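You operate a simulated robot arm through the tools that you are given. There is no shell and no other tool. Be economical: measure what you need, move in short steps, check, and stop when the job is done.

You run a simulated two-armed robot. Do the job below in one go: nothing can be reset, and whatever is moved stays where it is left.

TASK
On the grey worktop, fold the white cloth in half, so that its two short edges meet.

The check looks at the end state, three seconds after you hand in, the way a careful person would. Anything else that was tipped, shoved, dropped, spilled or broken makes it a failure. Flat cloth is picked up by pressing the open fingertips on it (5 to 10 N) and closing them slowly along it; thin cloth reads only 2 to 8 mm in the jaws.

THE ROBOT
Two 6-joint arms with two-finger parallel grippers on one trunk, on a base that drives. Base frame: it is fixed to the floor where the robot stands at the start and does not move with it; the origin is under the middle of the robot, x ahead of it, y to its left, z up; the surface under the hand at the start is at about z = 90. Readings come in cm, rad, newtons and seconds.
The left shoulder is at the start at [-7.7, 17.7, 83.2], the right one opposite. With the tool pointing down near the work surface each hand reaches from about 10 to 70 cm from the robot's upright axis, wherever it stands, measured 20 degrees to its own side. Places, roughly: grey worktop [60, 30, 90]. Payload 1.57 kg a hand.
The TCP of each hand is the grasp point between the finger pads, 3 cm short of the fingertips. In the tool frame z runs along the fingers and y along their closing line. Largest opening 8 cm; finger width 1.7, thickness 1.2; the body of the gripper, 4 by 8.2 cm, starts 8 cm behind the TCP.
Orientation is that of the tool frame in the base frame, as a unit quaternion [x, y, z, w]. With the fingers straight down and closing along the base's y, the tool's x points along the base's -x, its y along +y and its z along -z.

THE INTERFACE
- The arms move only by the tool play_rows. It takes "left_increments", "right_increments" or both (then of equal length, played together; a hand with none holds still); each is one flat list of numbers, 7 for each row, row after row: the opening, from 0 (shut) to 1 (fully open), then the shift along the tool's x, y, z in cm, then the turn, a rotation vector about the tool's x, y, z in rad. In form: [gripper, dx, dy, dz, ax, ay, az, gripper, dx, dy, dz, ax, ay, az, ...]. A call has 1 to 20 rows; each row is the pose to reach, as a shift and turn from the pose commanded when the call began, along the tool's axes at that moment. Rows are played at 5 a second. More than 5 cm and 0.15 rad between two rows, or a gripper value outside its range, and nothing of the call is played. A pose out of reach is approached as far as the arm can. The call stops where the force on the tool passes 40 N (or 10 N more than at its start, if that is more) or the arm is blocked; 0.2 s more then pass. Each finger travels about 7.2 cm/s and halts on what it meets, pressing with about 38 N; the grip force reading is that of the motor and also rises with nothing between the fingers. The clock runs only during rows and for 0.2 s after the last one: add rows that repeat a pose to give the fingers time. It gives the time, the measured TCP pose, the force on the tool (base axes), the opening and the grip force at its end, in the units of the frame above (readings bear some noise), with the torque about the TCP (base axes, N m) and any sound that the robot's microphone picked up.
- Cameras (640 x 400 px; columns grow to the right, rows downward): "scene" is now at [4.92, 0.52, 153.62]; the picture's right is [0.02, -1.00, 0.00], its down [-0.83, -0.02, -0.56] and it looks along [0.56, 0.01, -0.83] (base axes); focal length 252 px, centre (320, 200). "left" rides on the left gripper at [7.2, 0.7, -12.2] in its tool frame; the picture's right is [-0.09, 1.00, 0.00], its down [-0.84, -0.08, -0.54] and it looks along [-0.54, -0.05, 0.84] (tool axes); focal length 238 px, centre (320, 200). "right" rides on the right gripper at [7.2, -0.7, -12.2] in its tool frame; the picture's right is [0.09, 1.00, 0.00], its down [-0.84, 0.08, -0.54] and it looks along [-0.54, 0.05, 0.84] (tool axes); focal length 238 px, centre (320, 200). There is no depth. A picture from a camera that has moved, and an enlarged one, comes with that camera's place and axes in the base frame and with its lens. The place of the scene camera against the robot may be out by one fixed shift of up to 2.5 cm in any direction.
- get_image(camera): a new picture of that camera. It takes no simulated time.
- move_column(by): slides the trunk up (or, below 0, down) by that many cm; the arms and the scene camera ride with it, the base frame stays. It gives what a move gives, with no picture.
- base_move(legs): drives the robot by 1 to 6 legs, each [ahead, left, turn to the left] in cm, cm and rad, along the robot's own axes; the way and the turn of a leg run together, so that a leg with both is an arc; at most 150 cm and 3.142 rad a leg. The arms and the cameras ride along, it lands a little off, and it stops where it bumps. It gives what a move gives.
- pan_tilt(pan, tilt): turns the head with the scene camera to pan (to the left, within 2.496 rad either way) and tilt (down, from -0.506 to 1.204), counted from straight ahead of the robot. It gives what a move gives.
- inspect(camera, box): a new picture of the part [left, top, right, bottom] of that camera's present view, enlarged. It takes no simulated time.
- sign_off(): hands the job in; it is judged then, once.

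Work in short steps. Places have to be worked out from the pictures, the camera data and where the tool is seen: move nearer, look again, correct. Check each grasp and each placing, and mend what went wrong. You have 120 turns and 88 pictures in all, those below and enlarged ones among them. Open the grippers and draw the arms clear of the work before you hand the job in, unless the task says otherwise; then end with one line.

The tools are called after ">>>" as a command line: name --argument value ..., lists and objects as JSON in quotes. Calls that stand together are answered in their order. play_rows: Moves the arms, as the interface text tells. Its arguments: {"type":"object","properties":{"left_increments":{"type":"array","items":{"type":"number"}},"right_increments":{"type":"array","items":{"type":"number"}}},"required":[]} The other tools are called the same way: move_column (by) slides the trunk up or down; base_move (legs) drives the base; pan_tilt (pan, tilt) turns the head that bears the scene camera; get_image (camera) takes a picture; inspect (camera, box) takes an enlarged picture of a part of a camera's view; sign_off () hands the job in.

At the start:

```text
time_s: 0.0
left_ee_pos: [39.66, 38.66, 105.65]
left_tool_rot: [0.001, 1.0, 0.0, 0.0]
left_ft_force: [-0.2, -0.4, 0.4]
left_ft_torque: [0.02, -0.03, 0.0]
left_finger_gap: 7.99
left_finger_force: 0.0
right_ee_pos: [44.49, -6.9, 105.27]
right_tool_rot: [-0.001, 1.0, 0.001, 0.002]
right_ft_force: [0.5, 0.0, 0.2]
right_ft_torque: [-0.01, 0.01, -0.03]
right_finger_gap: 8.01
right_finger_force: 0.0
trunk travel left (down, up): [-27.5, 5.3]
robot x, y, heading: [0.12, 0.11, -0.003]
head pan, tilt: [0.024, 0.979]
```

scene: 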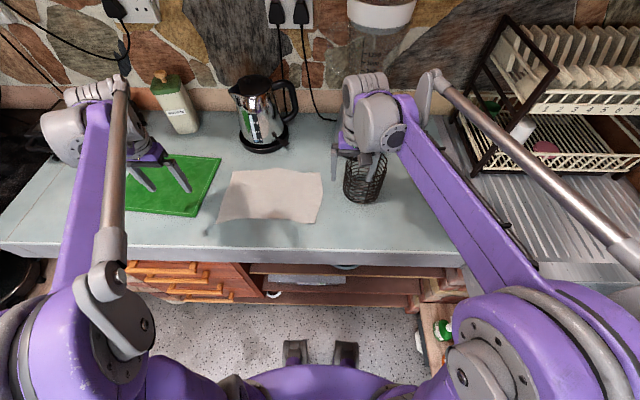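
right: 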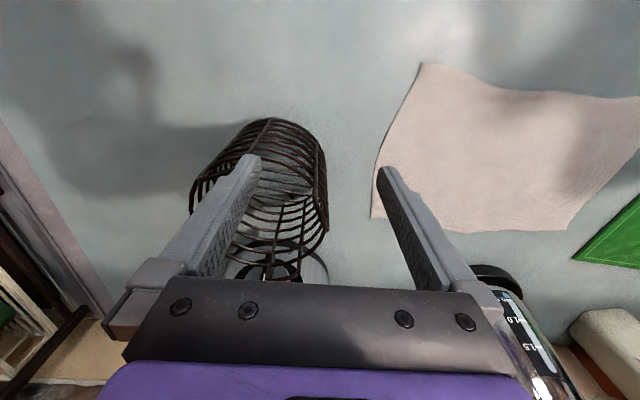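
left: 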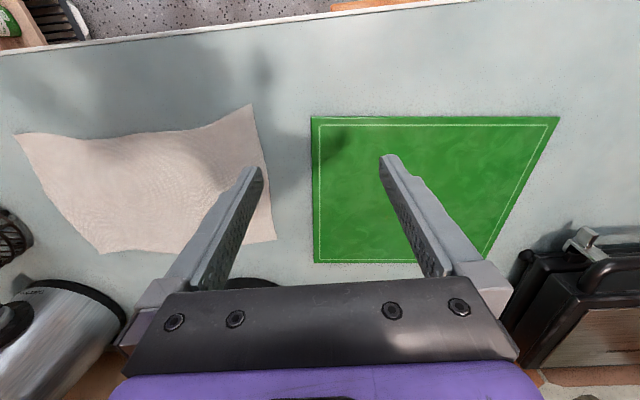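

The cloth's near-left, far-left, far-right and near-right corners are at about (37,31), (57,30), (57,1.5) and (38,2.5), so the short edges lie at y≈30 and y≈2. The right fingers are close to the wire basket, so I raise both hands first and then look left and at the cloth.

>>> play_rows --left_increments '[0.5, 0, 0, -4, 0, 0, 0, 0.5, 0, 0, -8, 0, 0, 0]' --right_increments '[0.5, 0, 0, -4, 0, 0, 0, 0.5, 0, 0, -8, 0, 0, 0]'

>>> inspect --camera "scene" --box '[120, 60, 420, 260]'

>>> pan_tilt --pan 0.9 --tilt 0.8

>>> get_image --camera "scene"

```text
time_s: 0.6
left_ee_pos: [39.71, 38.58, 113.67]
left_tool_rot: [0.0, 1.0, -0.001, 0.0]
left_ft_force: [0.0, 0.4, 0.2]
left_ft_torque: [0.0, 0.03, 0.01]
left_finger_gap: 4.02
left_finger_force: 0.0
right_ee_pos: [44.54, -6.88, 113.25]
right_tool_rot: [0.0, 1.0, 0.0, 0.001]
right_ft_force: [0.0, 0.5, -0.1]
right_ft_torque: [0.01, -0.02, 0.01]
right_finger_gap: 3.98
right_finger_force: 0.0
trunk travel left (down, up): [-27.5, 5.3]
robot x, y, heading: [0.06, 0.44, -0.0]
head pan, tilt: [0.024, 0.979]
```

```text
2.00 times, centred on (270, 160) of scene
camera zoom: at [4.93, 0.52, 153.62], right [0.02, -1.0, 0.0], down [-0.83, -0.02, -0.56], along [0.56, 0.01, -0.83], focal length 504 px, centre (420, 280)
```

zoom: 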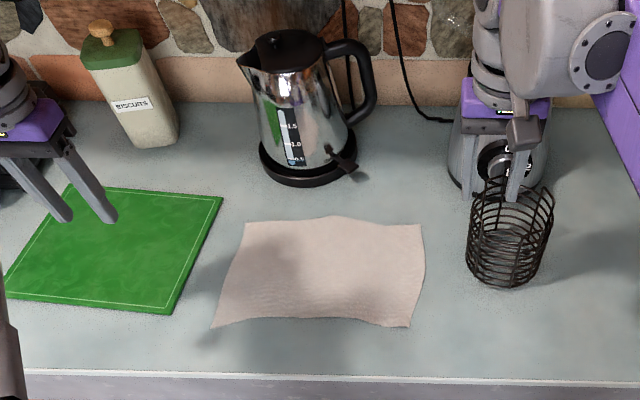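

```text
time_s: 1.8
left_ee_pos: [39.66, 38.65, 113.62]
left_tool_rot: [0.0, 1.0, 0.0, 0.0]
left_ft_force: [0.5, 1.1, 0.7]
left_ft_torque: [-0.02, -0.02, -0.03]
left_finger_gap: 4.01
left_finger_force: 0.0
right_ee_pos: [44.53, -6.79, 113.22]
right_tool_rot: [0.0, 1.0, 0.0, 0.001]
right_ft_force: [0.3, 0.3, 0.6]
right_ft_torque: [0.02, 0.01, 0.03]
right_finger_gap: 3.99
right_finger_force: 0.0
trunk travel left (down, up): [-27.5, 5.3]
robot x, y, heading: [-0.16, -0.47, 0.003]
head pan, tilt: [0.901, 0.799]
```

```text
83 pictures are left
camera scene: at [2.85, 6.67, 154.98], right [0.78, -0.62, 0.0], down [-0.45, -0.56, -0.7], along [0.43, 0.55, -0.72], focal length 252 px, centre (320, 200)
```

scene: 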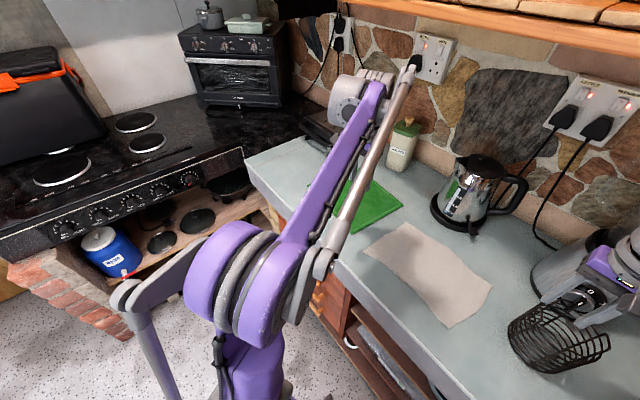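

The left side is clear of obstacles on the counter, and the stove front is at y≈85. I'll fold the left edge onto the right edge with the robot turned about 35° right: left hand on the far corner, right hand on the near one. First I pull the hands in so the turn stays clear of the tin and kettle.

>>> play_rows --left_increments '[0.5, 2, -3.2, -0.5, 0, 0, 0, 0.5, 4, -6.4, -1, 0, 0, 0, 0.5, 6, -9.6, -1.5, 0, 0, 0, 0.5, 8, -12.8, -2, 0, 0, 0, 0.5, 10, -16, -2, 0, 0, 0]' --right_increments '[0.5, 2, 0, -1, 0, 0, 0, 0.5, 4, 0, -2, 0, 0, 0, 0.5, 6, 0, -2, 0, 0, 0, 0.5, 8, -1, -2, 0, 0, 0, 0.5, 10, -3, -2, 0, 0, 0]'

>>> base_move --legs '[[-2, 0, 0], [0, 39, 0], [0, 0, -0.6]]'

>>> pan_tilt --pan 0 --tilt 0.98

>>> get_image --camera "scene"

```text
time_s: 3.0
left_ee_pos: [29.55, 22.57, 115.76]
left_tool_rot: [0.0, 1.0, -0.001, 0.001]
left_ft_force: [-0.8, -0.8, -0.3]
left_ft_torque: [0.03, -0.02, 0.04]
left_finger_gap: 3.99
left_finger_force: 0.0
right_ee_pos: [34.4, -9.88, 115.25]
right_tool_rot: [0.0, 1.0, 0.0, 0.0]
right_ft_force: [-0.6, 1.1, -0.3]
right_ft_torque: [0.0, 0.0, 0.01]
right_finger_gap: 3.99
right_finger_force: 0.2
trunk travel left (down, up): [-27.5, 5.3]
robot x, y, heading: [0.11, 0.31, -0.001]
head pan, tilt: [0.901, 0.799]
```

```text
time_s: 9.0
left_ee_pos: [35.31, 40.84, 115.68]
left_tool_rot: [0.297, 0.955, 0.0, 0.001]
left_ft_force: [0.3, 0.9, -1.4]
left_ft_torque: [0.02, 0.01, 0.0]
left_finger_gap: 3.99
left_finger_force: 0.0
right_ee_pos: [20.81, 11.35, 115.16]
right_tool_rot: [0.297, 0.955, 0.0, 0.001]
right_ft_force: [-0.4, -0.3, 0.2]
right_ft_torque: [0.0, -0.06, 0.03]
right_finger_gap: 3.99
right_finger_force: 0.0
trunk travel left (down, up): [-27.5, 5.3]
robot x, y, heading: [-1.85, 39.19, -0.606]
head pan, tilt: [0.901, 0.799]
```

```text
time_s: 10.2
left_ee_pos: [35.4, 40.89, 115.76]
left_tool_rot: [0.298, 0.955, 0.0, 0.0]
left_ft_force: [-0.5, 0.1, -0.2]
left_ft_torque: [-0.01, -0.02, -0.01]
left_finger_gap: 3.97
left_finger_force: 0.0
right_ee_pos: [20.78, 11.22, 115.24]
right_tool_rot: [0.297, 0.955, 0.0, 0.0]
right_ft_force: [0.4, -0.1, 0.2]
right_ft_torque: [0.01, 0.0, 0.02]
right_finger_gap: 4.02
right_finger_force: 0.0
trunk travel left (down, up): [-27.5, 5.3]
robot x, y, heading: [-2.0, 39.18, -0.604]
head pan, tilt: [0.0, 0.979]
```

```text
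82 pictures are left
camera scene: at [2.42, 37.66, 153.62], right [-0.57, -0.82, 0.0], down [-0.68, 0.47, -0.56], along [0.46, -0.32, -0.83], focal length 252 px, centre (320, 200)
```

scene: 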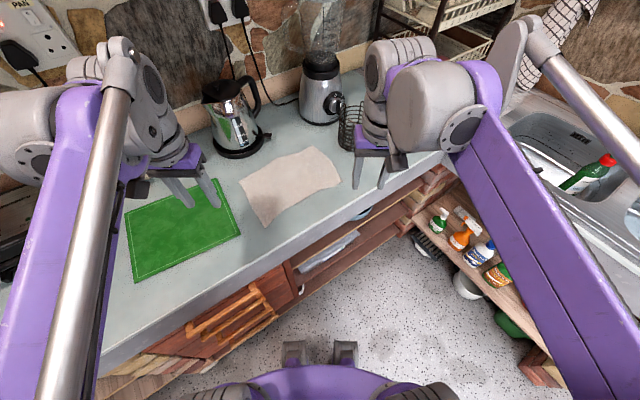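

There is floor room ahead of the base. I move in about 9 cm along base x.

>>> base_move --legs '[[7.8, 5.4, 0]]'

>>> get_image --camera "scene"

>>> get_image --camera "left"

>>> get_image --camera "right"

```text
time_s: 11.3
left_ee_pos: [42.5, 40.6, 115.53]
left_tool_rot: [0.297, 0.955, 0.001, -0.001]
left_ft_force: [-0.4, 0.1, -0.2]
left_ft_torque: [0.01, 0.02, 0.02]
left_finger_gap: 3.98
left_finger_force: 0.2
right_ee_pos: [28.07, 11.33, 115.13]
right_tool_rot: [0.298, 0.955, -0.001, 0.0]
right_ft_force: [0.1, 0.7, -0.6]
right_ft_torque: [0.0, 0.01, 0.03]
right_finger_gap: 3.99
right_finger_force: 0.0
trunk travel left (down, up): [-27.5, 5.3]
robot x, y, heading: [5.15, 39.44, -0.605]
head pan, tilt: [0.0, 0.979]
stopped in leg 1: the robot was blocked; the commanded pose is now the measured one
```

```text
81 pictures are left
camera scene: at [9.53, 37.67, 153.63], right [-0.57, -0.82, 0.0], down [-0.68, 0.47, -0.56], along [0.46, -0.32, -0.83], focal length 252 px, centre (320, 200)
```

scene: 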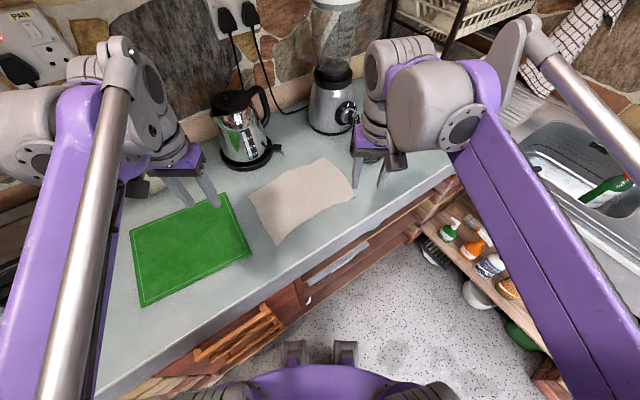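

```text
80 pictures are left
camera left: at [36.97, 45.4, 127.88], right [0.64, 0.77, 0.0], down [0.65, -0.54, 0.54], along [0.41, -0.35, -0.84], focal length 238 px, centre (320, 200)
```

left: 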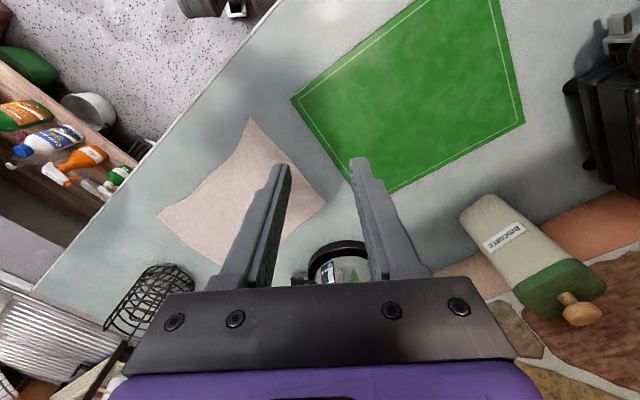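

```text
79 pictures are left
camera right: at [21.73, 14.72, 127.44], right [0.49, 0.87, 0.0], down [0.73, -0.41, 0.54], along [0.47, -0.27, -0.84], focal length 238 px, centre (320, 200)
```

right: 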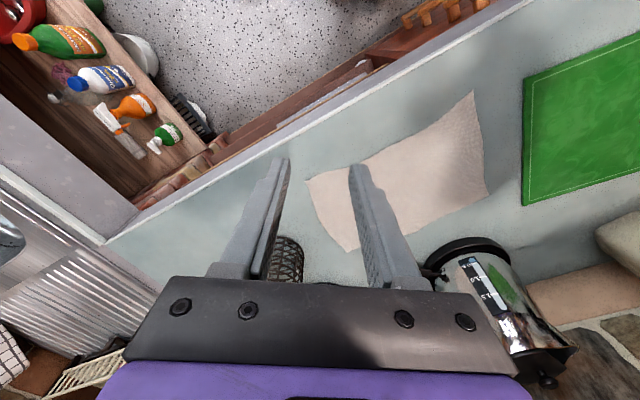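

The corners are confirmed from the new views, and the base stopped at (5.2, 39.4), which is close enough. I bring both hands above their grasp points, left to (55.7, 27.9) and right to (38.6, 28.7), with fingers closing along base y and z about 105.

>>> play_rows --left_increments '[0.375, -3.02, -0.5, 1.7, 0, 0, -0.1, 0.375, -6.03, -1, 3.4, 0, 0, -0.2, 0.375, -9.05, -1.5, 5.1, 0, 0, -0.3, 0.375, -12.1, -2, 6.8, 0, 0, -0.4, 0.375, -15.1, -2.5, 8.5, 0, 0, -0.5, 0.375, -18.1, -2.95, 10.2, 0, 0, -0.605]' --right_increments '[0.375, 0.2, 3.4, 1.7, 0, 0, -0.1, 0.375, 0.4, 6.8, 3.4, 0, 0, -0.2, 0.375, 0.6, 10.2, 5.1, 0, 0, -0.3, 0.375, 0.8, 13.6, 6.8, 0, 0, -0.4, 0.375, 1, 17, 8.5, 0, 0, -0.5, 0.375, 1.24, 20.3, 10.2, 0, 0, -0.605]'

>>> get_image --camera "scene"

>>> get_image --camera "left"

>>> get_image --camera "right"

```text
time_s: 12.8
left_ee_pos: [55.65, 28.01, 105.29]
left_tool_rot: [-0.001, 1.0, 0.0, 0.0]
left_ft_force: [-0.3, 0.8, 0.0]
left_ft_torque: [-0.02, 0.0, 0.0]
left_finger_gap: 2.97
left_finger_force: 0.0
right_ee_pos: [38.51, 28.71, 105.1]
right_tool_rot: [-0.001, 1.0, -0.001, -0.001]
right_ft_force: [-0.6, 0.2, 0.2]
right_ft_torque: [-0.01, 0.0, -0.01]
right_finger_gap: 2.98
right_finger_force: 0.1
trunk travel left (down, up): [-27.5, 5.3]
robot x, y, heading: [4.9, 39.01, -0.603]
head pan, tilt: [0.0, 0.979]
```

```text
78 pictures are left
camera scene: at [9.52, 37.69, 153.62], right [-0.57, -0.82, 0.0], down [-0.68, 0.47, -0.56], along [0.46, -0.32, -0.83], focal length 252 px, centre (320, 200)
```

scene: 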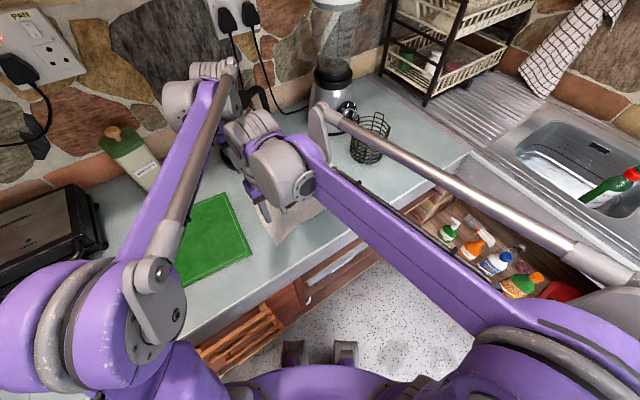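

```text
77 pictures are left
camera left: at [48.54, 28.71, 117.63], right [0.09, 1.0, 0.0], down [0.84, -0.08, 0.54], along [0.54, -0.05, -0.84], focal length 238 px, centre (320, 200)
```

left: 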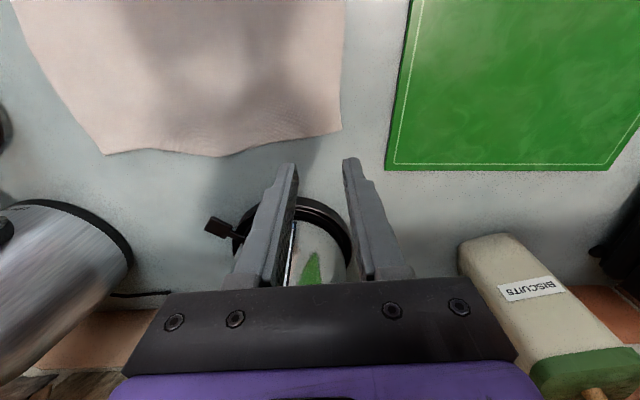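

```text
76 pictures are left
camera right: at [31.31, 27.9, 117.29], right [-0.09, 1.0, 0.0], down [0.84, 0.08, 0.54], along [0.54, 0.05, -0.84], focal length 238 px, centre (320, 200)
```

right: 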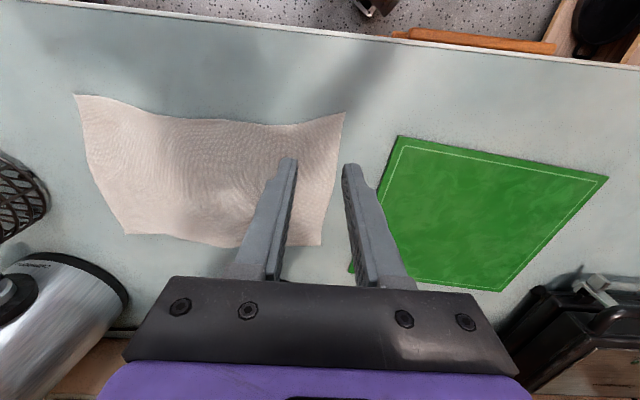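

Both hands are above their corners. Before descending I check the clearance between the left wrist and the kettle.

>>> inspect --camera "scene" --box '[160, 40, 380, 260]'

```text
1.82 times, centred on (270, 150) of scene
camera zoom: at [9.52, 37.69, 153.62], right [-0.57, -0.82, 0.0], down [-0.68, 0.47, -0.56], along [0.46, -0.32, -0.83], focal length 458 px, centre (411, 291)
```

zoom: 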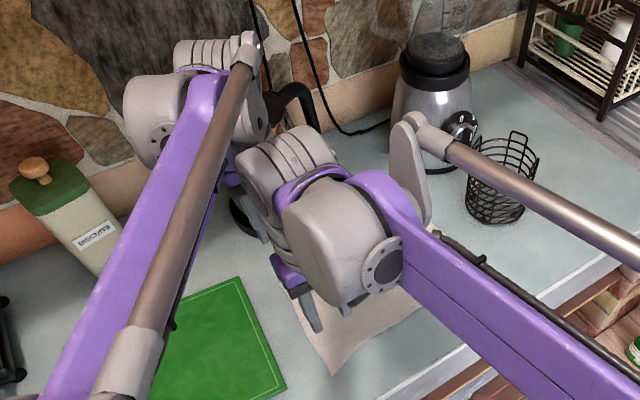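

Left wrist cylinder should stay a few cm short of the kettle. I shift the left hand back 0.8 cm in x and descend both to just above the surface.

>>> play_rows --left_increments '[0.375, 0.8, 0, 3, 0, 0, 0, 0.375, 0.8, 0, 6, 0, 0, 0, 0.375, 0.8, 0, 9, 0, 0, 0, 0.375, 0.8, 0, 10.6, 0, 0, 0]' --right_increments '[0.375, 0, 0, 3, 0, 0, 0, 0.375, 0, 0, 6, 0, 0, 0, 0.375, 0, 0, 9, 0, 0, 0, 0.375, 0, 0, 10.4, 0, 0, 0]'

>>> get_image --camera "left"

>>> get_image --camera "right"

```text
time_s: 13.8
left_ee_pos: [54.77, 28.03, 94.85]
left_tool_rot: [0.001, 1.0, 0.0, -0.001]
left_ft_force: [0.1, 0.5, 0.8]
left_ft_torque: [0.0, 0.02, 0.02]
left_finger_gap: 2.98
left_finger_force: 0.0
right_ee_pos: [38.31, 28.79, 94.52]
right_tool_rot: [0.0, 1.0, -0.001, 0.0]
right_ft_force: [-0.6, 1.0, 1.2]
right_ft_torque: [-0.02, 0.0, 0.01]
right_finger_gap: 3.01
right_finger_force: 0.2
trunk travel left (down, up): [-27.5, 5.3]
robot x, y, heading: [4.39, 39.27, -0.607]
head pan, tilt: [0.0, 0.979]
```

```text
74 pictures are left
camera left: at [47.59, 28.76, 107.08], right [0.09, 1.0, 0.0], down [0.84, -0.08, 0.54], along [0.54, -0.05, -0.84], focal length 238 px, centre (320, 200)
```

left: 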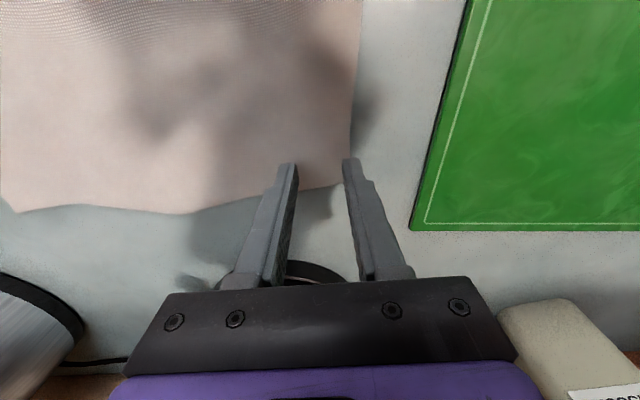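

```text
73 pictures are left
camera right: at [31.18, 27.88, 106.8], right [-0.09, 1.0, 0.0], down [0.84, 0.08, 0.54], along [0.54, 0.05, -0.84], focal length 238 px, centre (320, 200)
```

right: 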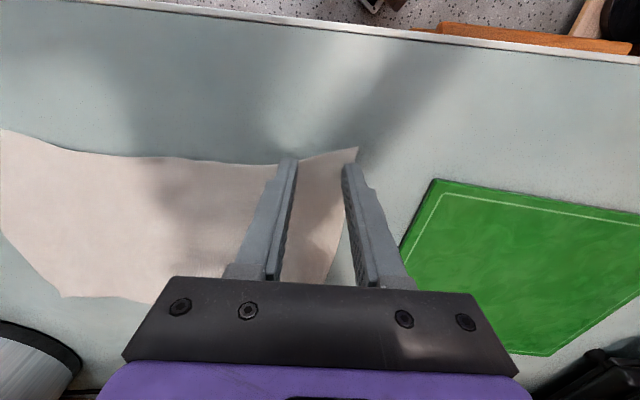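

The left fingers straddle the edge as intended. The right hand's inner finger would land on the curved near edge, so I move it 2.2 cm in (+x), then lower both in small steps to touch.

>>> play_rows --left_increments '[0.375, 0, 0, 0.4, 0, 0, 0, 0.375, 0, 0, 0.9, 0, 0, 0, 0.375, 0, 0, 1.4, 0, 0, 0, 0.375, 0, 0, 1.7, 0, 0, 0]' --right_increments '[0.375, -2.2, 0, 0, 0, 0, 0, 0.375, -2.2, 0, 0.5, 0, 0, 0, 0.375, -2.2, 0, 1, 0, 0, 0, 0.375, -2.2, 0, 1.4, 0, 0, 0]'

```text
time_s: 14.8
left_ee_pos: [55.06, 28.43, 93.17]
left_tool_rot: [-0.005, 1.0, 0.001, 0.001]
left_ft_force: [0.1, 0.1, -0.1]
left_ft_torque: [-0.01, 0.03, 0.0]
left_finger_gap: 3.01
left_finger_force: 0.0
right_ee_pos: [40.36, 28.53, 93.27]
right_tool_rot: [0.001, 1.0, -0.001, 0.0]
right_ft_force: [0.5, -0.6, 0.2]
right_ft_torque: [-0.03, 0.03, 0.01]
right_finger_gap: 2.98
right_finger_force: 0.0
trunk travel left (down, up): [-27.5, 5.3]
robot x, y, heading: [5.28, 39.14, -0.606]
head pan, tilt: [0.0, 0.979]
```

No contact yet at z≈93.2. I lower a little more.

>>> play_rows --left_increments '[0.375, 0, 0, 0.15, 0, 0, 0, 0.375, 0, 0, 0.3, 0, 0, 0, 0.375, 0, 0, 0.3, 0, 0, 0]' --right_increments '[0.375, 0, 0, 0.15, 0, 0, 0, 0.375, 0, 0, 0.3, 0, 0, 0, 0.375, 0, 0, 0.3, 0, 0, 0]'

```text
time_s: 15.6
left_ee_pos: [54.9, 28.32, 93.09]
left_tool_rot: [-0.003, 1.0, -0.001, 0.002]
left_ft_force: [6.3, -1.9, 32.1]
left_ft_torque: [-0.12, -0.16, 0.01]
left_finger_gap: 3.0
left_finger_force: 0.1
right_ee_pos: [40.3, 28.51, 93.21]
right_tool_rot: [0.001, 1.0, -0.001, 0.001]
right_ft_force: [5.3, -0.3, 26.5]
right_ft_torque: [0.33, -0.11, -0.06]
right_finger_gap: 3.01
right_finger_force: 0.1
trunk travel left (down, up): [-27.5, 5.3]
robot x, y, heading: [4.84, 39.14, -0.605]
head pan, tilt: [0.0, 0.979]
```

Contact reads 32 N and 26 N, which is too firm. I back off about 0.17 cm.

>>> play_rows --left_increments '[0.375, 0, 0, -0.17, 0, 0, 0, 0.375, 0, 0, -0.17, 0, 0, 0]' --right_increments '[0.375, 0, 0, -0.13, 0, 0, 0, 0.375, 0, 0, -0.13, 0, 0, 0]'

```text
time_s: 16.1
left_ee_pos: [54.94, 28.47, 93.13]
left_tool_rot: [-0.004, 1.0, 0.0, 0.001]
left_ft_force: [5.4, -3.4, 26.0]
left_ft_torque: [-0.09, -0.15, 0.02]
left_finger_gap: 3.02
left_finger_force: 0.0
right_ee_pos: [40.36, 28.66, 93.13]
right_tool_rot: [0.002, 1.0, -0.001, 0.001]
right_ft_force: [2.5, 0.2, 18.9]
right_ft_torque: [0.26, -0.04, -0.04]
right_finger_gap: 2.97
right_finger_force: 0.0
trunk travel left (down, up): [-27.5, 5.3]
robot x, y, heading: [4.91, 39.08, -0.605]
head pan, tilt: [0.0, 0.979]
```

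Still pressing hard, so I ease further.

>>> play_rows --left_increments '[0.375, 0, 0, -0.35, 0, 0, 0, 0.375, 0, 0, -0.35, 0, 0, 0]' --right_increments '[0.375, 0, 0, -0.18, 0, 0, 0, 0.375, 0, 0, -0.18, 0, 0, 0]'

```text
time_s: 16.8
left_ee_pos: [54.97, 28.52, 93.17]
left_tool_rot: [-0.005, 1.0, 0.001, 0.0]
left_ft_force: [0.3, 0.1, -0.5]
left_ft_torque: [-0.02, 0.0, 0.02]
left_finger_gap: 3.0
left_finger_force: 0.1
right_ee_pos: [40.41, 28.45, 93.09]
right_tool_rot: [0.002, 1.0, -0.001, 0.0]
right_ft_force: [0.4, 0.4, 0.6]
right_ft_torque: [-0.03, 0.07, 0.04]
right_finger_gap: 3.0
right_finger_force: 0.1
trunk travel left (down, up): [-27.5, 5.3]
robot x, y, heading: [5.15, 38.64, -0.604]
head pan, tilt: [0.0, 0.979]
```

Now just free. I nudge the left 0.3 cm inward and press by 0.1 cm.

>>> play_rows --left_increments '[0.375, 0, -0.3, 0, 0, 0, 0, 0.375, 0, -0.3, 0.12, 0, 0, 0, 0.375, 0, -0.3, 0.12, 0, 0, 0]' --right_increments '[0.375, 0, 0, 0, 0, 0, 0, 0.375, 0, 0, 0.08, 0, 0, 0, 0.375, 0, 0, 0.08, 0, 0, 0]'

```text
time_s: 17.6
left_ee_pos: [54.92, 28.16, 93.23]
left_tool_rot: [-0.005, 1.0, 0.001, 0.001]
left_ft_force: [0.0, 0.0, 0.2]
left_ft_torque: [-0.01, 0.01, -0.03]
left_finger_gap: 2.98
left_finger_force: 0.0
right_ee_pos: [40.4, 28.2, 93.1]
right_tool_rot: [0.003, 1.0, 0.0, 0.0]
right_ft_force: [-0.4, 0.8, 2.2]
right_ft_torque: [0.06, 0.0, -0.02]
right_finger_gap: 3.0
right_finger_force: 0.1
trunk travel left (down, up): [-27.5, 5.3]
robot x, y, heading: [4.71, 39.25, -0.602]
head pan, tilt: [0.0, 0.979]
```

Slightly more pressure on both.

>>> play_rows --left_increments '[0.375, 0, 0, 0.1, 0, 0, 0, 0.375, 0, 0, 0.1, 0, 0, 0]' --right_increments '[0.375, 0, 0, 0.06, 0, 0, 0, 0.375, 0, 0, 0.06, 0, 0, 0]'

```text
time_s: 18.1
left_ee_pos: [54.98, 28.27, 93.22]
left_tool_rot: [-0.006, 1.0, 0.001, 0.001]
left_ft_force: [-0.5, -0.5, 0.0]
left_ft_torque: [0.03, 0.02, 0.02]
left_finger_gap: 3.0
left_finger_force: 0.0
right_ee_pos: [40.49, 28.31, 93.05]
right_tool_rot: [0.003, 1.0, -0.001, 0.001]
right_ft_force: [3.5, 1.5, 23.6]
right_ft_torque: [0.41, -0.04, -0.04]
right_finger_gap: 3.01
right_finger_force: 0.2
trunk travel left (down, up): [-27.5, 5.3]
robot x, y, heading: [4.64, 38.43, -0.601]
head pan, tilt: [0.0, 0.979]
```

Right is now too firm and left still free. I trim each.

>>> play_rows --left_increments '[0.375, 0, 0, 0.08, 0, 0, 0, 0.375, 0, 0, 0.08, 0, 0, 0, 0.375, 0, 0, 0.08, 0, 0, 0]' --right_increments '[0.375, 0, 0, -0.06, 0, 0, 0, 0.375, 0, 0, -0.06, 0, 0, 0, 0.375, 0, 0, -0.06, 0, 0, 0]'

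```text
time_s: 19.0
left_ee_pos: [55.05, 28.35, 93.12]
left_tool_rot: [-0.005, 1.0, 0.001, 0.0]
left_ft_force: [-1.0, 0.0, 0.7]
left_ft_torque: [-0.01, -0.03, 0.02]
left_finger_gap: 2.99
left_finger_force: 0.0
right_ee_pos: [40.32, 28.34, 93.1]
right_tool_rot: [0.005, 1.0, -0.001, 0.0]
right_ft_force: [1.8, 1.8, 21.8]
right_ft_torque: [0.42, -0.04, -0.04]
right_finger_gap: 3.02
right_finger_force: 0.0
trunk travel left (down, up): [-27.5, 5.3]
robot x, y, heading: [4.94, 39.27, -0.599]
head pan, tilt: [0.0, 0.979]
stopped in row 3 (right hand): the force on the tool passed its limit at 41 N (the readings are from after the stop); the commanded pose is now the measured one
```

The right force keeps rising, as the base gives slightly. I lift the right 0.15 cm and press the left 0.06.

>>> play_rows --left_increments '[0.375, 0, 0, 0.07, 0, 0, 0, 0.375, 0, 0, 0.07, 0, 0, 0]' --right_increments '[0.375, 0, 0, -0.12, 0, 0, 0, 0.375, 0, 0, -0.12, 0, 0, 0]'

```text
time_s: 19.6
left_ee_pos: [54.93, 28.29, 93.13]
left_tool_rot: [-0.006, 1.0, 0.0, 0.0]
left_ft_force: [0.2, -0.1, 7.5]
left_ft_torque: [0.08, 0.05, -0.02]
left_finger_gap: 3.03
left_finger_force: 0.0
right_ee_pos: [40.41, 28.25, 93.09]
right_tool_rot: [0.004, 1.0, -0.001, -0.001]
right_ft_force: [-0.2, -0.2, 2.1]
right_ft_torque: [0.02, 0.02, 0.0]
right_finger_gap: 3.0
right_finger_force: 0.1
trunk travel left (down, up): [-27.5, 5.3]
robot x, y, heading: [4.7, 38.56, -0.6]
head pan, tilt: [0.0, 0.979]
```

Left is at 7.5 N and right at 2 N. I add a touch on the right and close both slowly.

>>> play_rows --left_increments '[0.35, 0, 0, 0, 0, 0, 0, 0.32, 0, 0, 0, 0, 0, 0, 0.29, 0, 0, 0, 0, 0, 0, 0.26, 0, 0, 0, 0, 0, 0, 0.23, 0, 0, 0, 0, 0, 0, 0.2, 0, 0, 0, 0, 0, 0, 0.17, 0, 0, 0, 0, 0, 0, 0.14, 0, 0, 0, 0, 0, 0, 0.11, 0, 0, 0, 0, 0, 0, 0.08, 0, 0, 0, 0, 0, 0, 0.05, 0, 0, 0, 0, 0, 0, 0.02, 0, 0, 0, 0, 0, 0, 0, 0, 0, 0, 0, 0, 0, 0, 0, 0, 0, 0, 0, 0]' --right_increments '[0.35, 0, 0, 0.04, 0, 0, 0, 0.32, 0, 0, 0.04, 0, 0, 0, 0.29, 0, 0, 0.04, 0, 0, 0, 0.26, 0, 0, 0.04, 0, 0, 0, 0.23, 0, 0, 0.04, 0, 0, 0, 0.2, 0, 0, 0.04, 0, 0, 0, 0.17, 0, 0, 0.04, 0, 0, 0, 0.14, 0, 0, 0.04, 0, 0, 0, 0.11, 0, 0, 0.04, 0, 0, 0, 0.08, 0, 0, 0.04, 0, 0, 0, 0.05, 0, 0, 0.04, 0, 0, 0, 0.02, 0, 0, 0.04, 0, 0, 0, 0, 0, 0, 0.04, 0, 0, 0, 0, 0, 0, 0.04, 0, 0, 0]'

>>> get_image --camera "left"

>>> get_image --camera "right"

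```text
time_s: 22.6
left_ee_pos: [55.0, 28.32, 93.08]
left_tool_rot: [-0.005, 1.0, 0.001, 0.001]
left_ft_force: [-0.7, 0.8, 9.5]
left_ft_torque: [0.04, 0.03, -0.03]
left_finger_gap: 0.62
left_finger_force: 26.0
right_ee_pos: [40.56, 28.17, 93.17]
right_tool_rot: [0.004, 1.0, -0.002, 0.001]
right_ft_force: [0.5, 0.0, 1.3]
right_ft_torque: [-0.05, -0.03, 0.0]
right_finger_gap: 0.01
right_finger_force: 21.2
trunk travel left (down, up): [-27.5, 5.3]
robot x, y, heading: [4.9, 38.75, -0.611]
head pan, tilt: [0.0, 0.979]
```

```text
72 pictures are left
camera left: at [47.76, 28.84, 105.36], right [0.08, 1.0, 0.0], down [0.84, -0.07, 0.54], along [0.54, -0.04, -0.84], focal length 238 px, centre (320, 200)
```

left: 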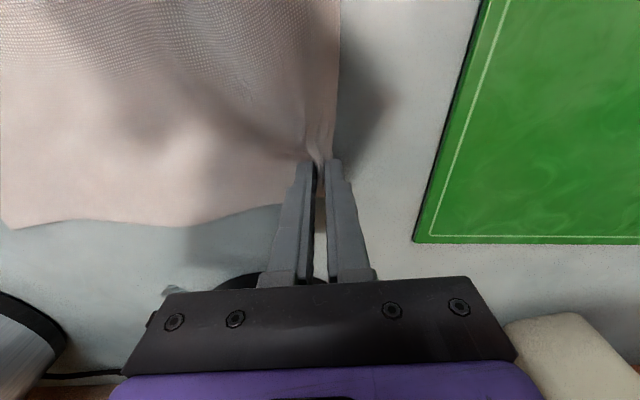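

```text
71 pictures are left
camera right: at [33.31, 27.58, 105.41], right [-0.08, 1.0, 0.0], down [0.84, 0.07, 0.54], along [0.54, 0.04, -0.84], focal length 238 px, centre (320, 200)
```

right: 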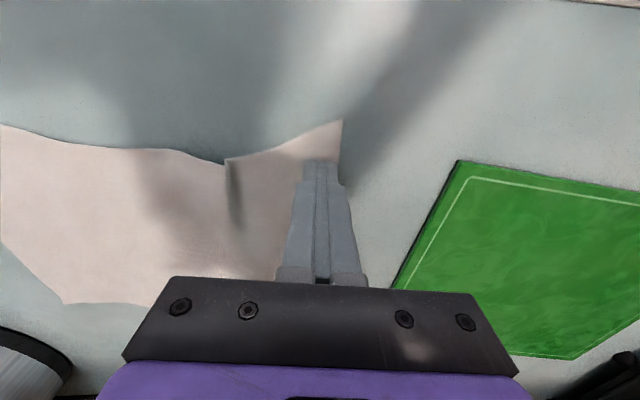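

Left holds cloth with a 6 mm gap, but the right closed empty. The right edge is now at y≈29.7, so I lift, reopen, shift 0.8 cm inward and press again.

>>> play_rows --right_increments '[0, 0, 0, -0.6, 0, 0, 0, 0.2, 0, -0.8, -0.6, 0, 0, 0, 0.375, 0, -0.8, -0.6, 0, 0, 0, 0.375, 0, -0.8, -0.2, 0, 0, 0, 0.375, 0, -0.8, 0, 0, 0, 0, 0.375, 0, -0.8, 0.06, 0, 0, 0, 0.375, 0, -0.8, 0.06, 0, 0, 0]'

```text
time_s: 24.2
left_ee_pos: [55.05, 28.28, 93.12]
left_tool_rot: [-0.005, 1.0, 0.001, 0.001]
left_ft_force: [0.2, -1.7, 5.0]
left_ft_torque: [-0.02, 0.02, 0.02]
left_finger_gap: 0.57
left_finger_force: 25.3
right_ee_pos: [40.54, 27.41, 93.08]
right_tool_rot: [0.005, 1.0, -0.002, 0.001]
right_ft_force: [-0.5, -0.8, 6.9]
right_ft_torque: [0.07, 0.06, -0.02]
right_finger_gap: 3.0
right_finger_force: 0.1
trunk travel left (down, up): [-27.5, 5.3]
robot x, y, heading: [5.41, 38.98, -0.6]
head pan, tilt: [0.0, 0.979]
```

The right reads 7 N. I close slowly with slight extra pressure.

>>> play_rows --right_increments '[0.35, 0, 0, 0.03, 0, 0, 0, 0.32, 0, 0, 0.03, 0, 0, 0, 0.29, 0, 0, 0.04, 0, 0, 0, 0.26, 0, 0, 0.04, 0, 0, 0, 0.23, 0, 0, 0.05, 0, 0, 0, 0.2, 0, 0, 0.05, 0, 0, 0, 0.17, 0, 0, 0.05, 0, 0, 0, 0.14, 0, 0, 0.05, 0, 0, 0, 0.11, 0, 0, 0.05, 0, 0, 0, 0.08, 0, 0, 0.05, 0, 0, 0, 0.05, 0, 0, 0.05, 0, 0, 0, 0.02, 0, 0, 0.05, 0, 0, 0, 0, 0, 0, 0.05, 0, 0, 0, 0, 0, 0, 0.05, 0, 0, 0]'

>>> get_image --camera "right"

```text
time_s: 27.2
left_ee_pos: [54.97, 28.21, 93.2]
left_tool_rot: [-0.005, 1.0, 0.0, 0.002]
left_ft_force: [-0.6, 0.2, 0.3]
left_ft_torque: [0.0, 0.0, 0.03]
left_finger_gap: 0.56
left_finger_force: 25.5
right_ee_pos: [40.43, 27.5, 93.05]
right_tool_rot: [0.004, 1.0, -0.001, 0.002]
right_ft_force: [-0.7, 1.4, 37.4]
right_ft_torque: [0.0, 0.1, -0.04]
right_finger_gap: 0.23
right_finger_force: 24.1
trunk travel left (down, up): [-27.5, 5.3]
robot x, y, heading: [5.25, 38.88, -0.602]
head pan, tilt: [0.0, 0.979]
```

```text
70 pictures are left
camera right: at [33.21, 26.83, 105.35], right [-0.08, 1.0, 0.0], down [0.84, 0.07, 0.54], along [0.54, 0.04, -0.84], focal length 238 px, centre (320, 200)
```

right: 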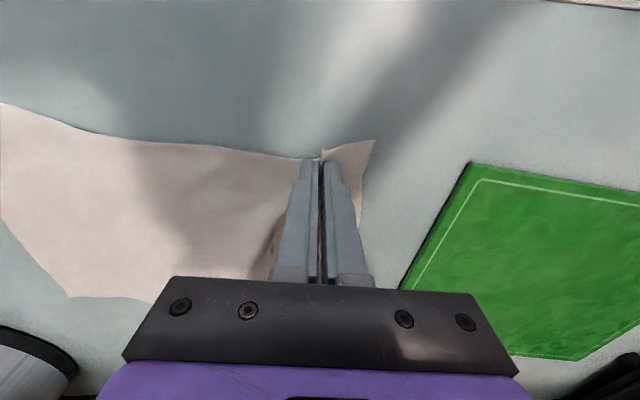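

The right caught cloth at 2.3 mm but with a 3 cm tail, which would fold back when laid. I regrasp about 1.1 cm further out for a short tail.

>>> play_rows --right_increments '[0, 0, 0, -0.2, 0, 0, 0, 0.1, 0, 0, -0.3, 0, 0, 0, 0.25, 0, 0, -0.5, 0, 0, 0, 0.375, 0, 0.5, -0.8, 0, 0, 0, 0.375, 0, 1.1, -0.8, 0, 0, 0, 0.375, 0, 1.1, -0.4, 0, 0, 0, 0.375, 0, 1.1, -0.15, 0, 0, 0, 0.375, 0, 1.1, -0.08, 0, 0, 0, 0.375, 0, 1.1, -0.08, 0, 0, 0]'

>>> get_image --camera "right"

```text
time_s: 29.2
left_ee_pos: [55.13, 28.28, 93.13]
left_tool_rot: [-0.007, 1.0, 0.001, 0.0]
left_ft_force: [-2.0, -2.5, 16.0]
left_ft_torque: [0.03, 0.12, -0.04]
left_finger_gap: 0.59
left_finger_force: 25.8
right_ee_pos: [40.36, 28.52, 93.16]
right_tool_rot: [0.006, 1.0, -0.002, 0.001]
right_ft_force: [0.2, 0.2, 0.0]
right_ft_torque: [0.0, -0.01, 0.0]
right_finger_gap: 3.0
right_finger_force: 0.0
trunk travel left (down, up): [-27.5, 5.3]
robot x, y, heading: [4.73, 39.01, -0.606]
head pan, tilt: [0.0, 0.979]
```

```text
69 pictures are left
camera right: at [33.21, 27.75, 105.41], right [-0.08, 1.0, 0.0], down [0.84, 0.07, 0.54], along [0.54, 0.04, -0.84], focal length 238 px, centre (320, 200)
```

right: 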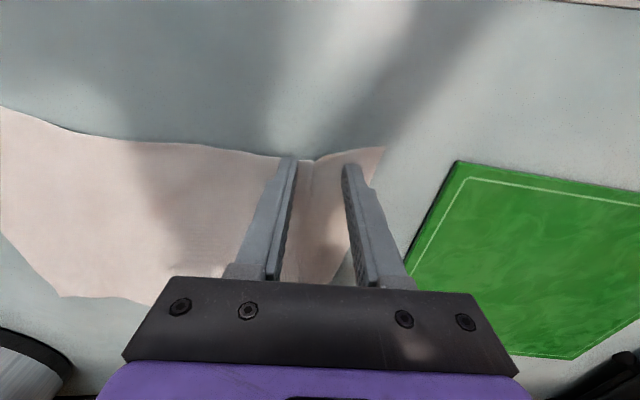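

The edge is still about 1 cm outside the outer finger, so I shift 0.8 cm further out and 0.6 cm in x, then press.

>>> play_rows --right_increments '[0.375, 0, 0, -0.4, 0, 0, 0, 0.375, -0.6, 0.8, -0.4, 0, 0, 0, 0.375, -0.6, 0.8, 0, 0, 0, 0, 0.375, -0.6, 0.8, 0.08, 0, 0, 0, 0.375, -0.6, 0.8, 0.1, 0, 0, 0, 0.375, -0.6, 0.8, 0.1, 0, 0, 0]'

```text
time_s: 30.6
left_ee_pos: [55.48, 28.95, 93.23]
left_tool_rot: [-0.013, 1.0, 0.001, 0.002]
left_ft_force: [2.5, -2.3, 20.1]
left_ft_torque: [-0.03, -0.06, 0.02]
left_finger_gap: 0.59
left_finger_force: 25.5
right_ee_pos: [40.75, 28.81, 93.25]
right_tool_rot: [0.01, 1.0, -0.002, 0.001]
right_ft_force: [1.7, 0.2, 3.6]
right_ft_torque: [0.06, -0.03, -0.02]
right_finger_gap: 3.0
right_finger_force: 0.0
trunk travel left (down, up): [-27.5, 5.3]
robot x, y, heading: [5.07, 39.14, -0.605]
head pan, tilt: [0.0, 0.979]
```

The left hand shifted slightly without command, possibly because the arms touch each other. I look.

>>> inspect --camera "scene" --box '[120, 40, 400, 260]'

>>> get_image --camera "right"

```text
1.82 times, centred on (260, 150) of scene
camera zoom: at [9.17, 37.71, 153.63], right [-0.57, -0.82, 0.0], down [-0.68, 0.47, -0.56], along [0.46, -0.32, -0.83], focal length 458 px, centre (429, 291)
```

zoom: 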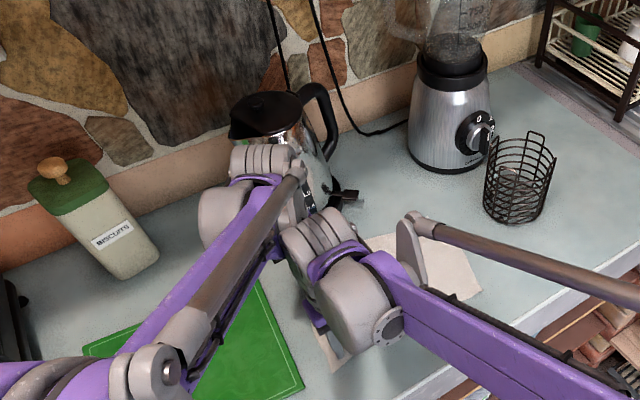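

```text
67 pictures are left
camera right: at [33.62, 28.19, 105.38], right [-0.07, 1.0, 0.0], down [0.84, 0.06, 0.54], along [0.54, 0.04, -0.84], focal length 238 px, centre (320, 200)
```

right: 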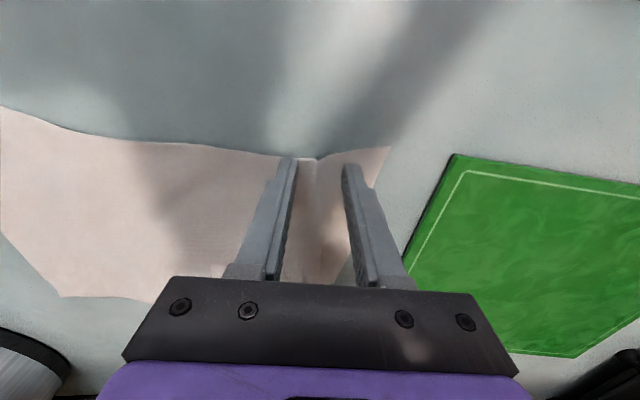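

The right wrist is touching the left one. I tilt the right hand back 0.3 rad about its closing axis, which takes its wrist toward −x, pull it back 1.3 cm, and place it 1 cm further out, staying just above the cloth.

>>> play_rows --right_increments '[0.375, 0.4, 0, -1, 0, -0.1, 0, 0.375, 0.9, 0.3, -1.2, 0, -0.2, 0, 0.375, 1.3, 0.6, -1.2, 0, -0.3, 0, 0.375, 1.3, 1, -1.2, 0, -0.3, 0, 0.375, 1.3, 1, -0.6, 0, -0.3, 0, 0.375, 1.3, 1, -0.3, 0, -0.3, 0, 0.375, 1.3, 1, -0.3, 0, -0.3, 0]'

>>> get_image --camera "right"

>>> inspect --camera "scene" --box '[180, 90, 380, 230]'

```text
time_s: 32.2
left_ee_pos: [54.95, 28.18, 93.13]
left_tool_rot: [-0.005, 1.0, 0.001, 0.002]
left_ft_force: [-0.8, -0.7, 7.8]
left_ft_torque: [-0.02, 0.03, 0.03]
left_finger_gap: 0.61
left_finger_force: 25.7
right_ee_pos: [39.73, 30.5, 93.27]
right_tool_rot: [0.004, 0.989, -0.002, 0.15]
right_ft_force: [1.0, -0.5, -0.6]
right_ft_torque: [0.03, 0.0, 0.03]
right_finger_gap: 2.96
right_finger_force: 0.1
trunk travel left (down, up): [-27.5, 5.3]
robot x, y, heading: [5.11, 39.39, -0.606]
head pan, tilt: [0.0, 0.979]
```

```text
66 pictures are left
camera right: at [29.32, 29.72, 102.88], right [-0.08, 1.0, -0.03], down [0.64, 0.07, 0.77], along [0.77, 0.04, -0.64], focal length 238 px, centre (320, 200)
```

right: 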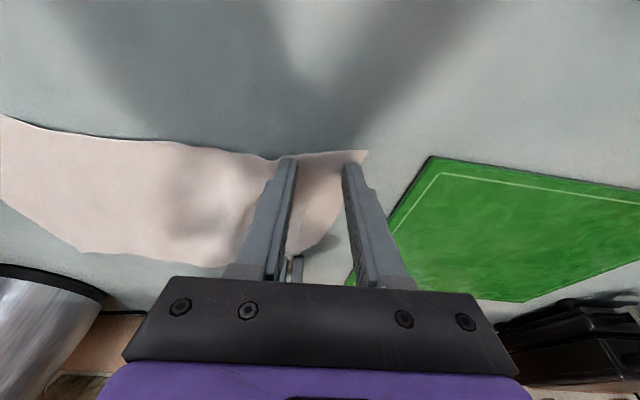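

```text
2.86 times, centred on (280, 160) of scene
camera zoom: at [9.22, 37.71, 153.62], right [-0.57, -0.82, 0.0], down [-0.68, 0.47, -0.56], along [0.46, -0.32, -0.83], focal length 720 px, centre (434, 314)
```

zoom: 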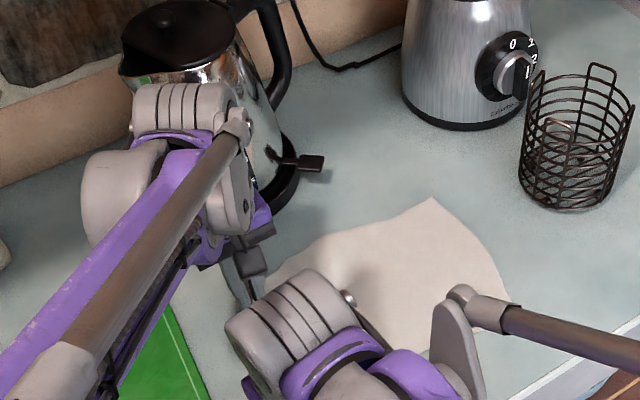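

The arms are clear of each other now. I move 0.6 cm forward and lower onto the cloth.

>>> play_rows --right_increments '[0.375, -0.57, 0, 0.18, 0, 0, 0, 0.375, -0.51, 0, 0.37, 0, 0, 0, 0.375, -0.48, 0, 0.465, 0, 0, 0, 0.375, -0.48, 0, 0.465, 0, 0, 0]'

```text
time_s: 33.3
left_ee_pos: [54.99, 28.33, 93.14]
left_tool_rot: [-0.006, 1.0, 0.001, 0.001]
left_ft_force: [-0.7, 1.1, 1.0]
left_ft_torque: [0.0, 0.02, 0.03]
left_finger_gap: 0.59
left_finger_force: 25.5
right_ee_pos: [40.31, 30.33, 93.19]
right_tool_rot: [0.004, 0.988, -0.003, 0.153]
right_ft_force: [-3.2, 0.1, 25.8]
right_ft_torque: [0.23, 0.06, 0.02]
right_finger_gap: 2.99
right_finger_force: 0.1
trunk travel left (down, up): [-27.5, 5.3]
robot x, y, heading: [4.76, 39.41, -0.602]
head pan, tilt: [0.0, 0.979]
stopped in row 4 (right hand): the force on the tool passed its limit at 41 N (the readings are from after the stop); the commanded pose is now the measured one
```

It is pressing at 26 N, so I back off 0.1 cm.

>>> play_rows --right_increments '[0.375, -0.03, 0, -0.1, 0, 0, 0, 0.375, -0.03, 0, -0.1, 0, 0, 0]'

```text
time_s: 33.9
left_ee_pos: [54.98, 28.3, 93.11]
left_tool_rot: [-0.005, 1.0, 0.001, 0.001]
left_ft_force: [-0.5, 0.8, 2.9]
left_ft_torque: [-0.01, 0.0, -0.01]
left_finger_gap: 0.58
left_finger_force: 25.8
right_ee_pos: [40.38, 30.41, 93.28]
right_tool_rot: [0.004, 0.988, -0.002, 0.152]
right_ft_force: [-0.5, 0.0, 17.0]
right_ft_torque: [0.15, 0.01, 0.01]
right_finger_gap: 2.99
right_finger_force: 0.1
trunk travel left (down, up): [-27.5, 5.3]
robot x, y, heading: [4.58, 38.89, -0.606]
head pan, tilt: [0.0, 0.979]
```

A little less, then close slowly.

>>> play_rows --right_increments '[0.375, 0, 0, -0.05, 0, 0, 0, 0.34, 0, 0, -0.05, 0, 0, 0, 0.31, 0, 0, -0.05, 0, 0, 0, 0.28, 0, 0, -0.05, 0, 0, 0, 0.25, 0, 0, -0.04, 0, 0, 0, 0.22, 0, 0, -0.04, 0, 0, 0, 0.19, 0, 0, -0.03, 0, 0, 0, 0.16, 0, 0, -0.03, 0, 0, 0, 0.13, 0, 0, -0.03, 0, 0, 0, 0.1, 0, 0, -0.03, 0, 0, 0, 0.07, 0, 0, -0.03, 0, 0, 0, 0.04, 0, 0, -0.03, 0, 0, 0, 0.01, 0, 0, -0.03, 0, 0, 0, 0, 0, 0, -0.03, 0, 0, 0, 0, 0, 0, -0.03, 0, 0, 0]'

>>> get_image --camera "right"

```text
time_s: 37.1
left_ee_pos: [55.02, 28.26, 93.09]
left_tool_rot: [-0.005, 1.0, 0.0, 0.001]
left_ft_force: [-0.6, 0.2, 6.9]
left_ft_torque: [0.02, 0.05, 0.01]
left_finger_gap: 0.59
left_finger_force: 25.7
right_ee_pos: [40.35, 30.47, 93.1]
right_tool_rot: [0.004, 0.988, -0.002, 0.152]
right_ft_force: [0.6, 0.4, 7.1]
right_ft_torque: [0.0, 0.0, -0.02]
right_finger_gap: 0.19
right_finger_force: 23.5
trunk travel left (down, up): [-27.5, 5.3]
robot x, y, heading: [4.67, 39.01, -0.606]
head pan, tilt: [0.0, 0.979]
```

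```text
64 pictures are left
camera right: at [29.89, 29.73, 102.78], right [-0.08, 1.0, -0.03], down [0.64, 0.07, 0.77], along [0.77, 0.04, -0.64], focal length 238 px, centre (320, 200)
```

right: 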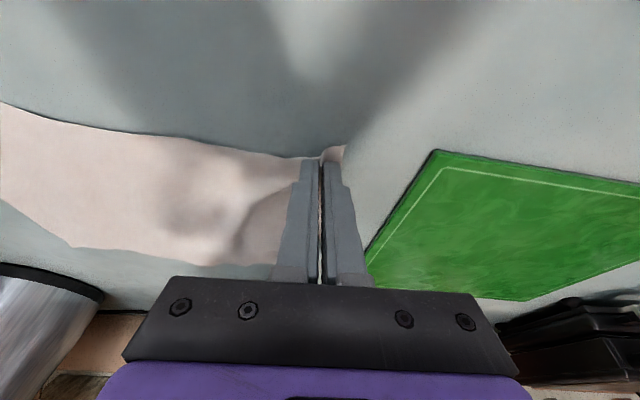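

The right now holds 2 mm of cloth close to the corner edge. Test lift: both hands up 3 cm with a slight move toward the fold.

>>> play_rows --left_increments '[0, 0, 0, -1, 0, 0, 0, 0, 0, -0.2, -2, 0, 0, 0, 0, 0, -0.5, -3, 0, 0, 0, 0, 0, -0.5, -3, 0, 0, 0]' --right_increments '[0, -0.3, 0, -0.95, 0, 0, 0, 0, -0.6, -0.2, -1.9, 0, 0, 0, 0, -0.9, -0.5, -2.86, 0, 0, 0, 0, -0.9, -0.5, -2.86, 0, 0, 0]'

>>> get_image --camera "right"

>>> get_image --camera "left"

```text
time_s: 38.1
left_ee_pos: [55.02, 27.64, 96.04]
left_tool_rot: [-0.005, 1.0, 0.001, 0.001]
left_ft_force: [-0.4, 0.2, 0.1]
left_ft_torque: [0.01, 0.01, 0.0]
left_finger_gap: 0.6
left_finger_force: 25.9
right_ee_pos: [40.53, 29.92, 96.19]
right_tool_rot: [0.004, 0.989, -0.003, 0.151]
right_ft_force: [-0.2, 0.7, 0.1]
right_ft_torque: [-0.03, -0.03, -0.02]
right_finger_gap: 0.21
right_finger_force: 23.7
trunk travel left (down, up): [-27.5, 5.3]
robot x, y, heading: [5.06, 38.83, -0.602]
head pan, tilt: [0.0, 0.979]
```

```text
63 pictures are left
camera right: at [29.99, 29.2, 105.73], right [-0.08, 1.0, -0.03], down [0.64, 0.07, 0.77], along [0.77, 0.04, -0.64], focal length 238 px, centre (320, 200)
```

right: 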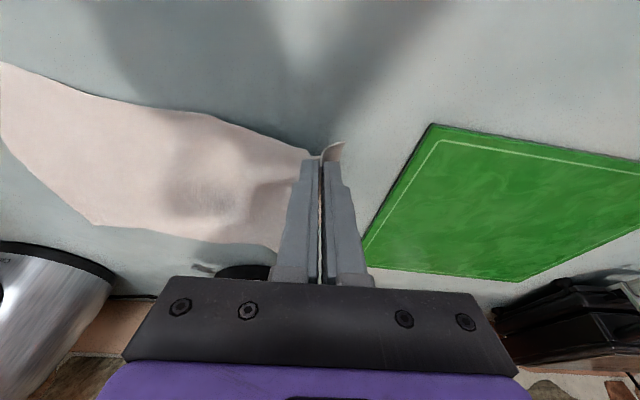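

```text
62 pictures are left
camera left: at [47.81, 28.31, 108.32], right [0.08, 1.0, 0.0], down [0.84, -0.07, 0.54], along [0.54, -0.04, -0.84], focal length 238 px, centre (320, 200)
```

left: 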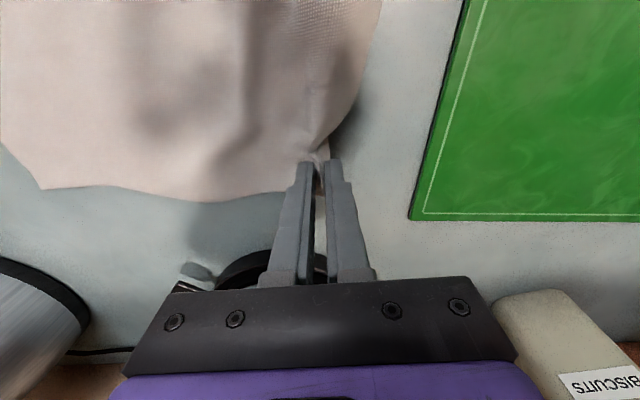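

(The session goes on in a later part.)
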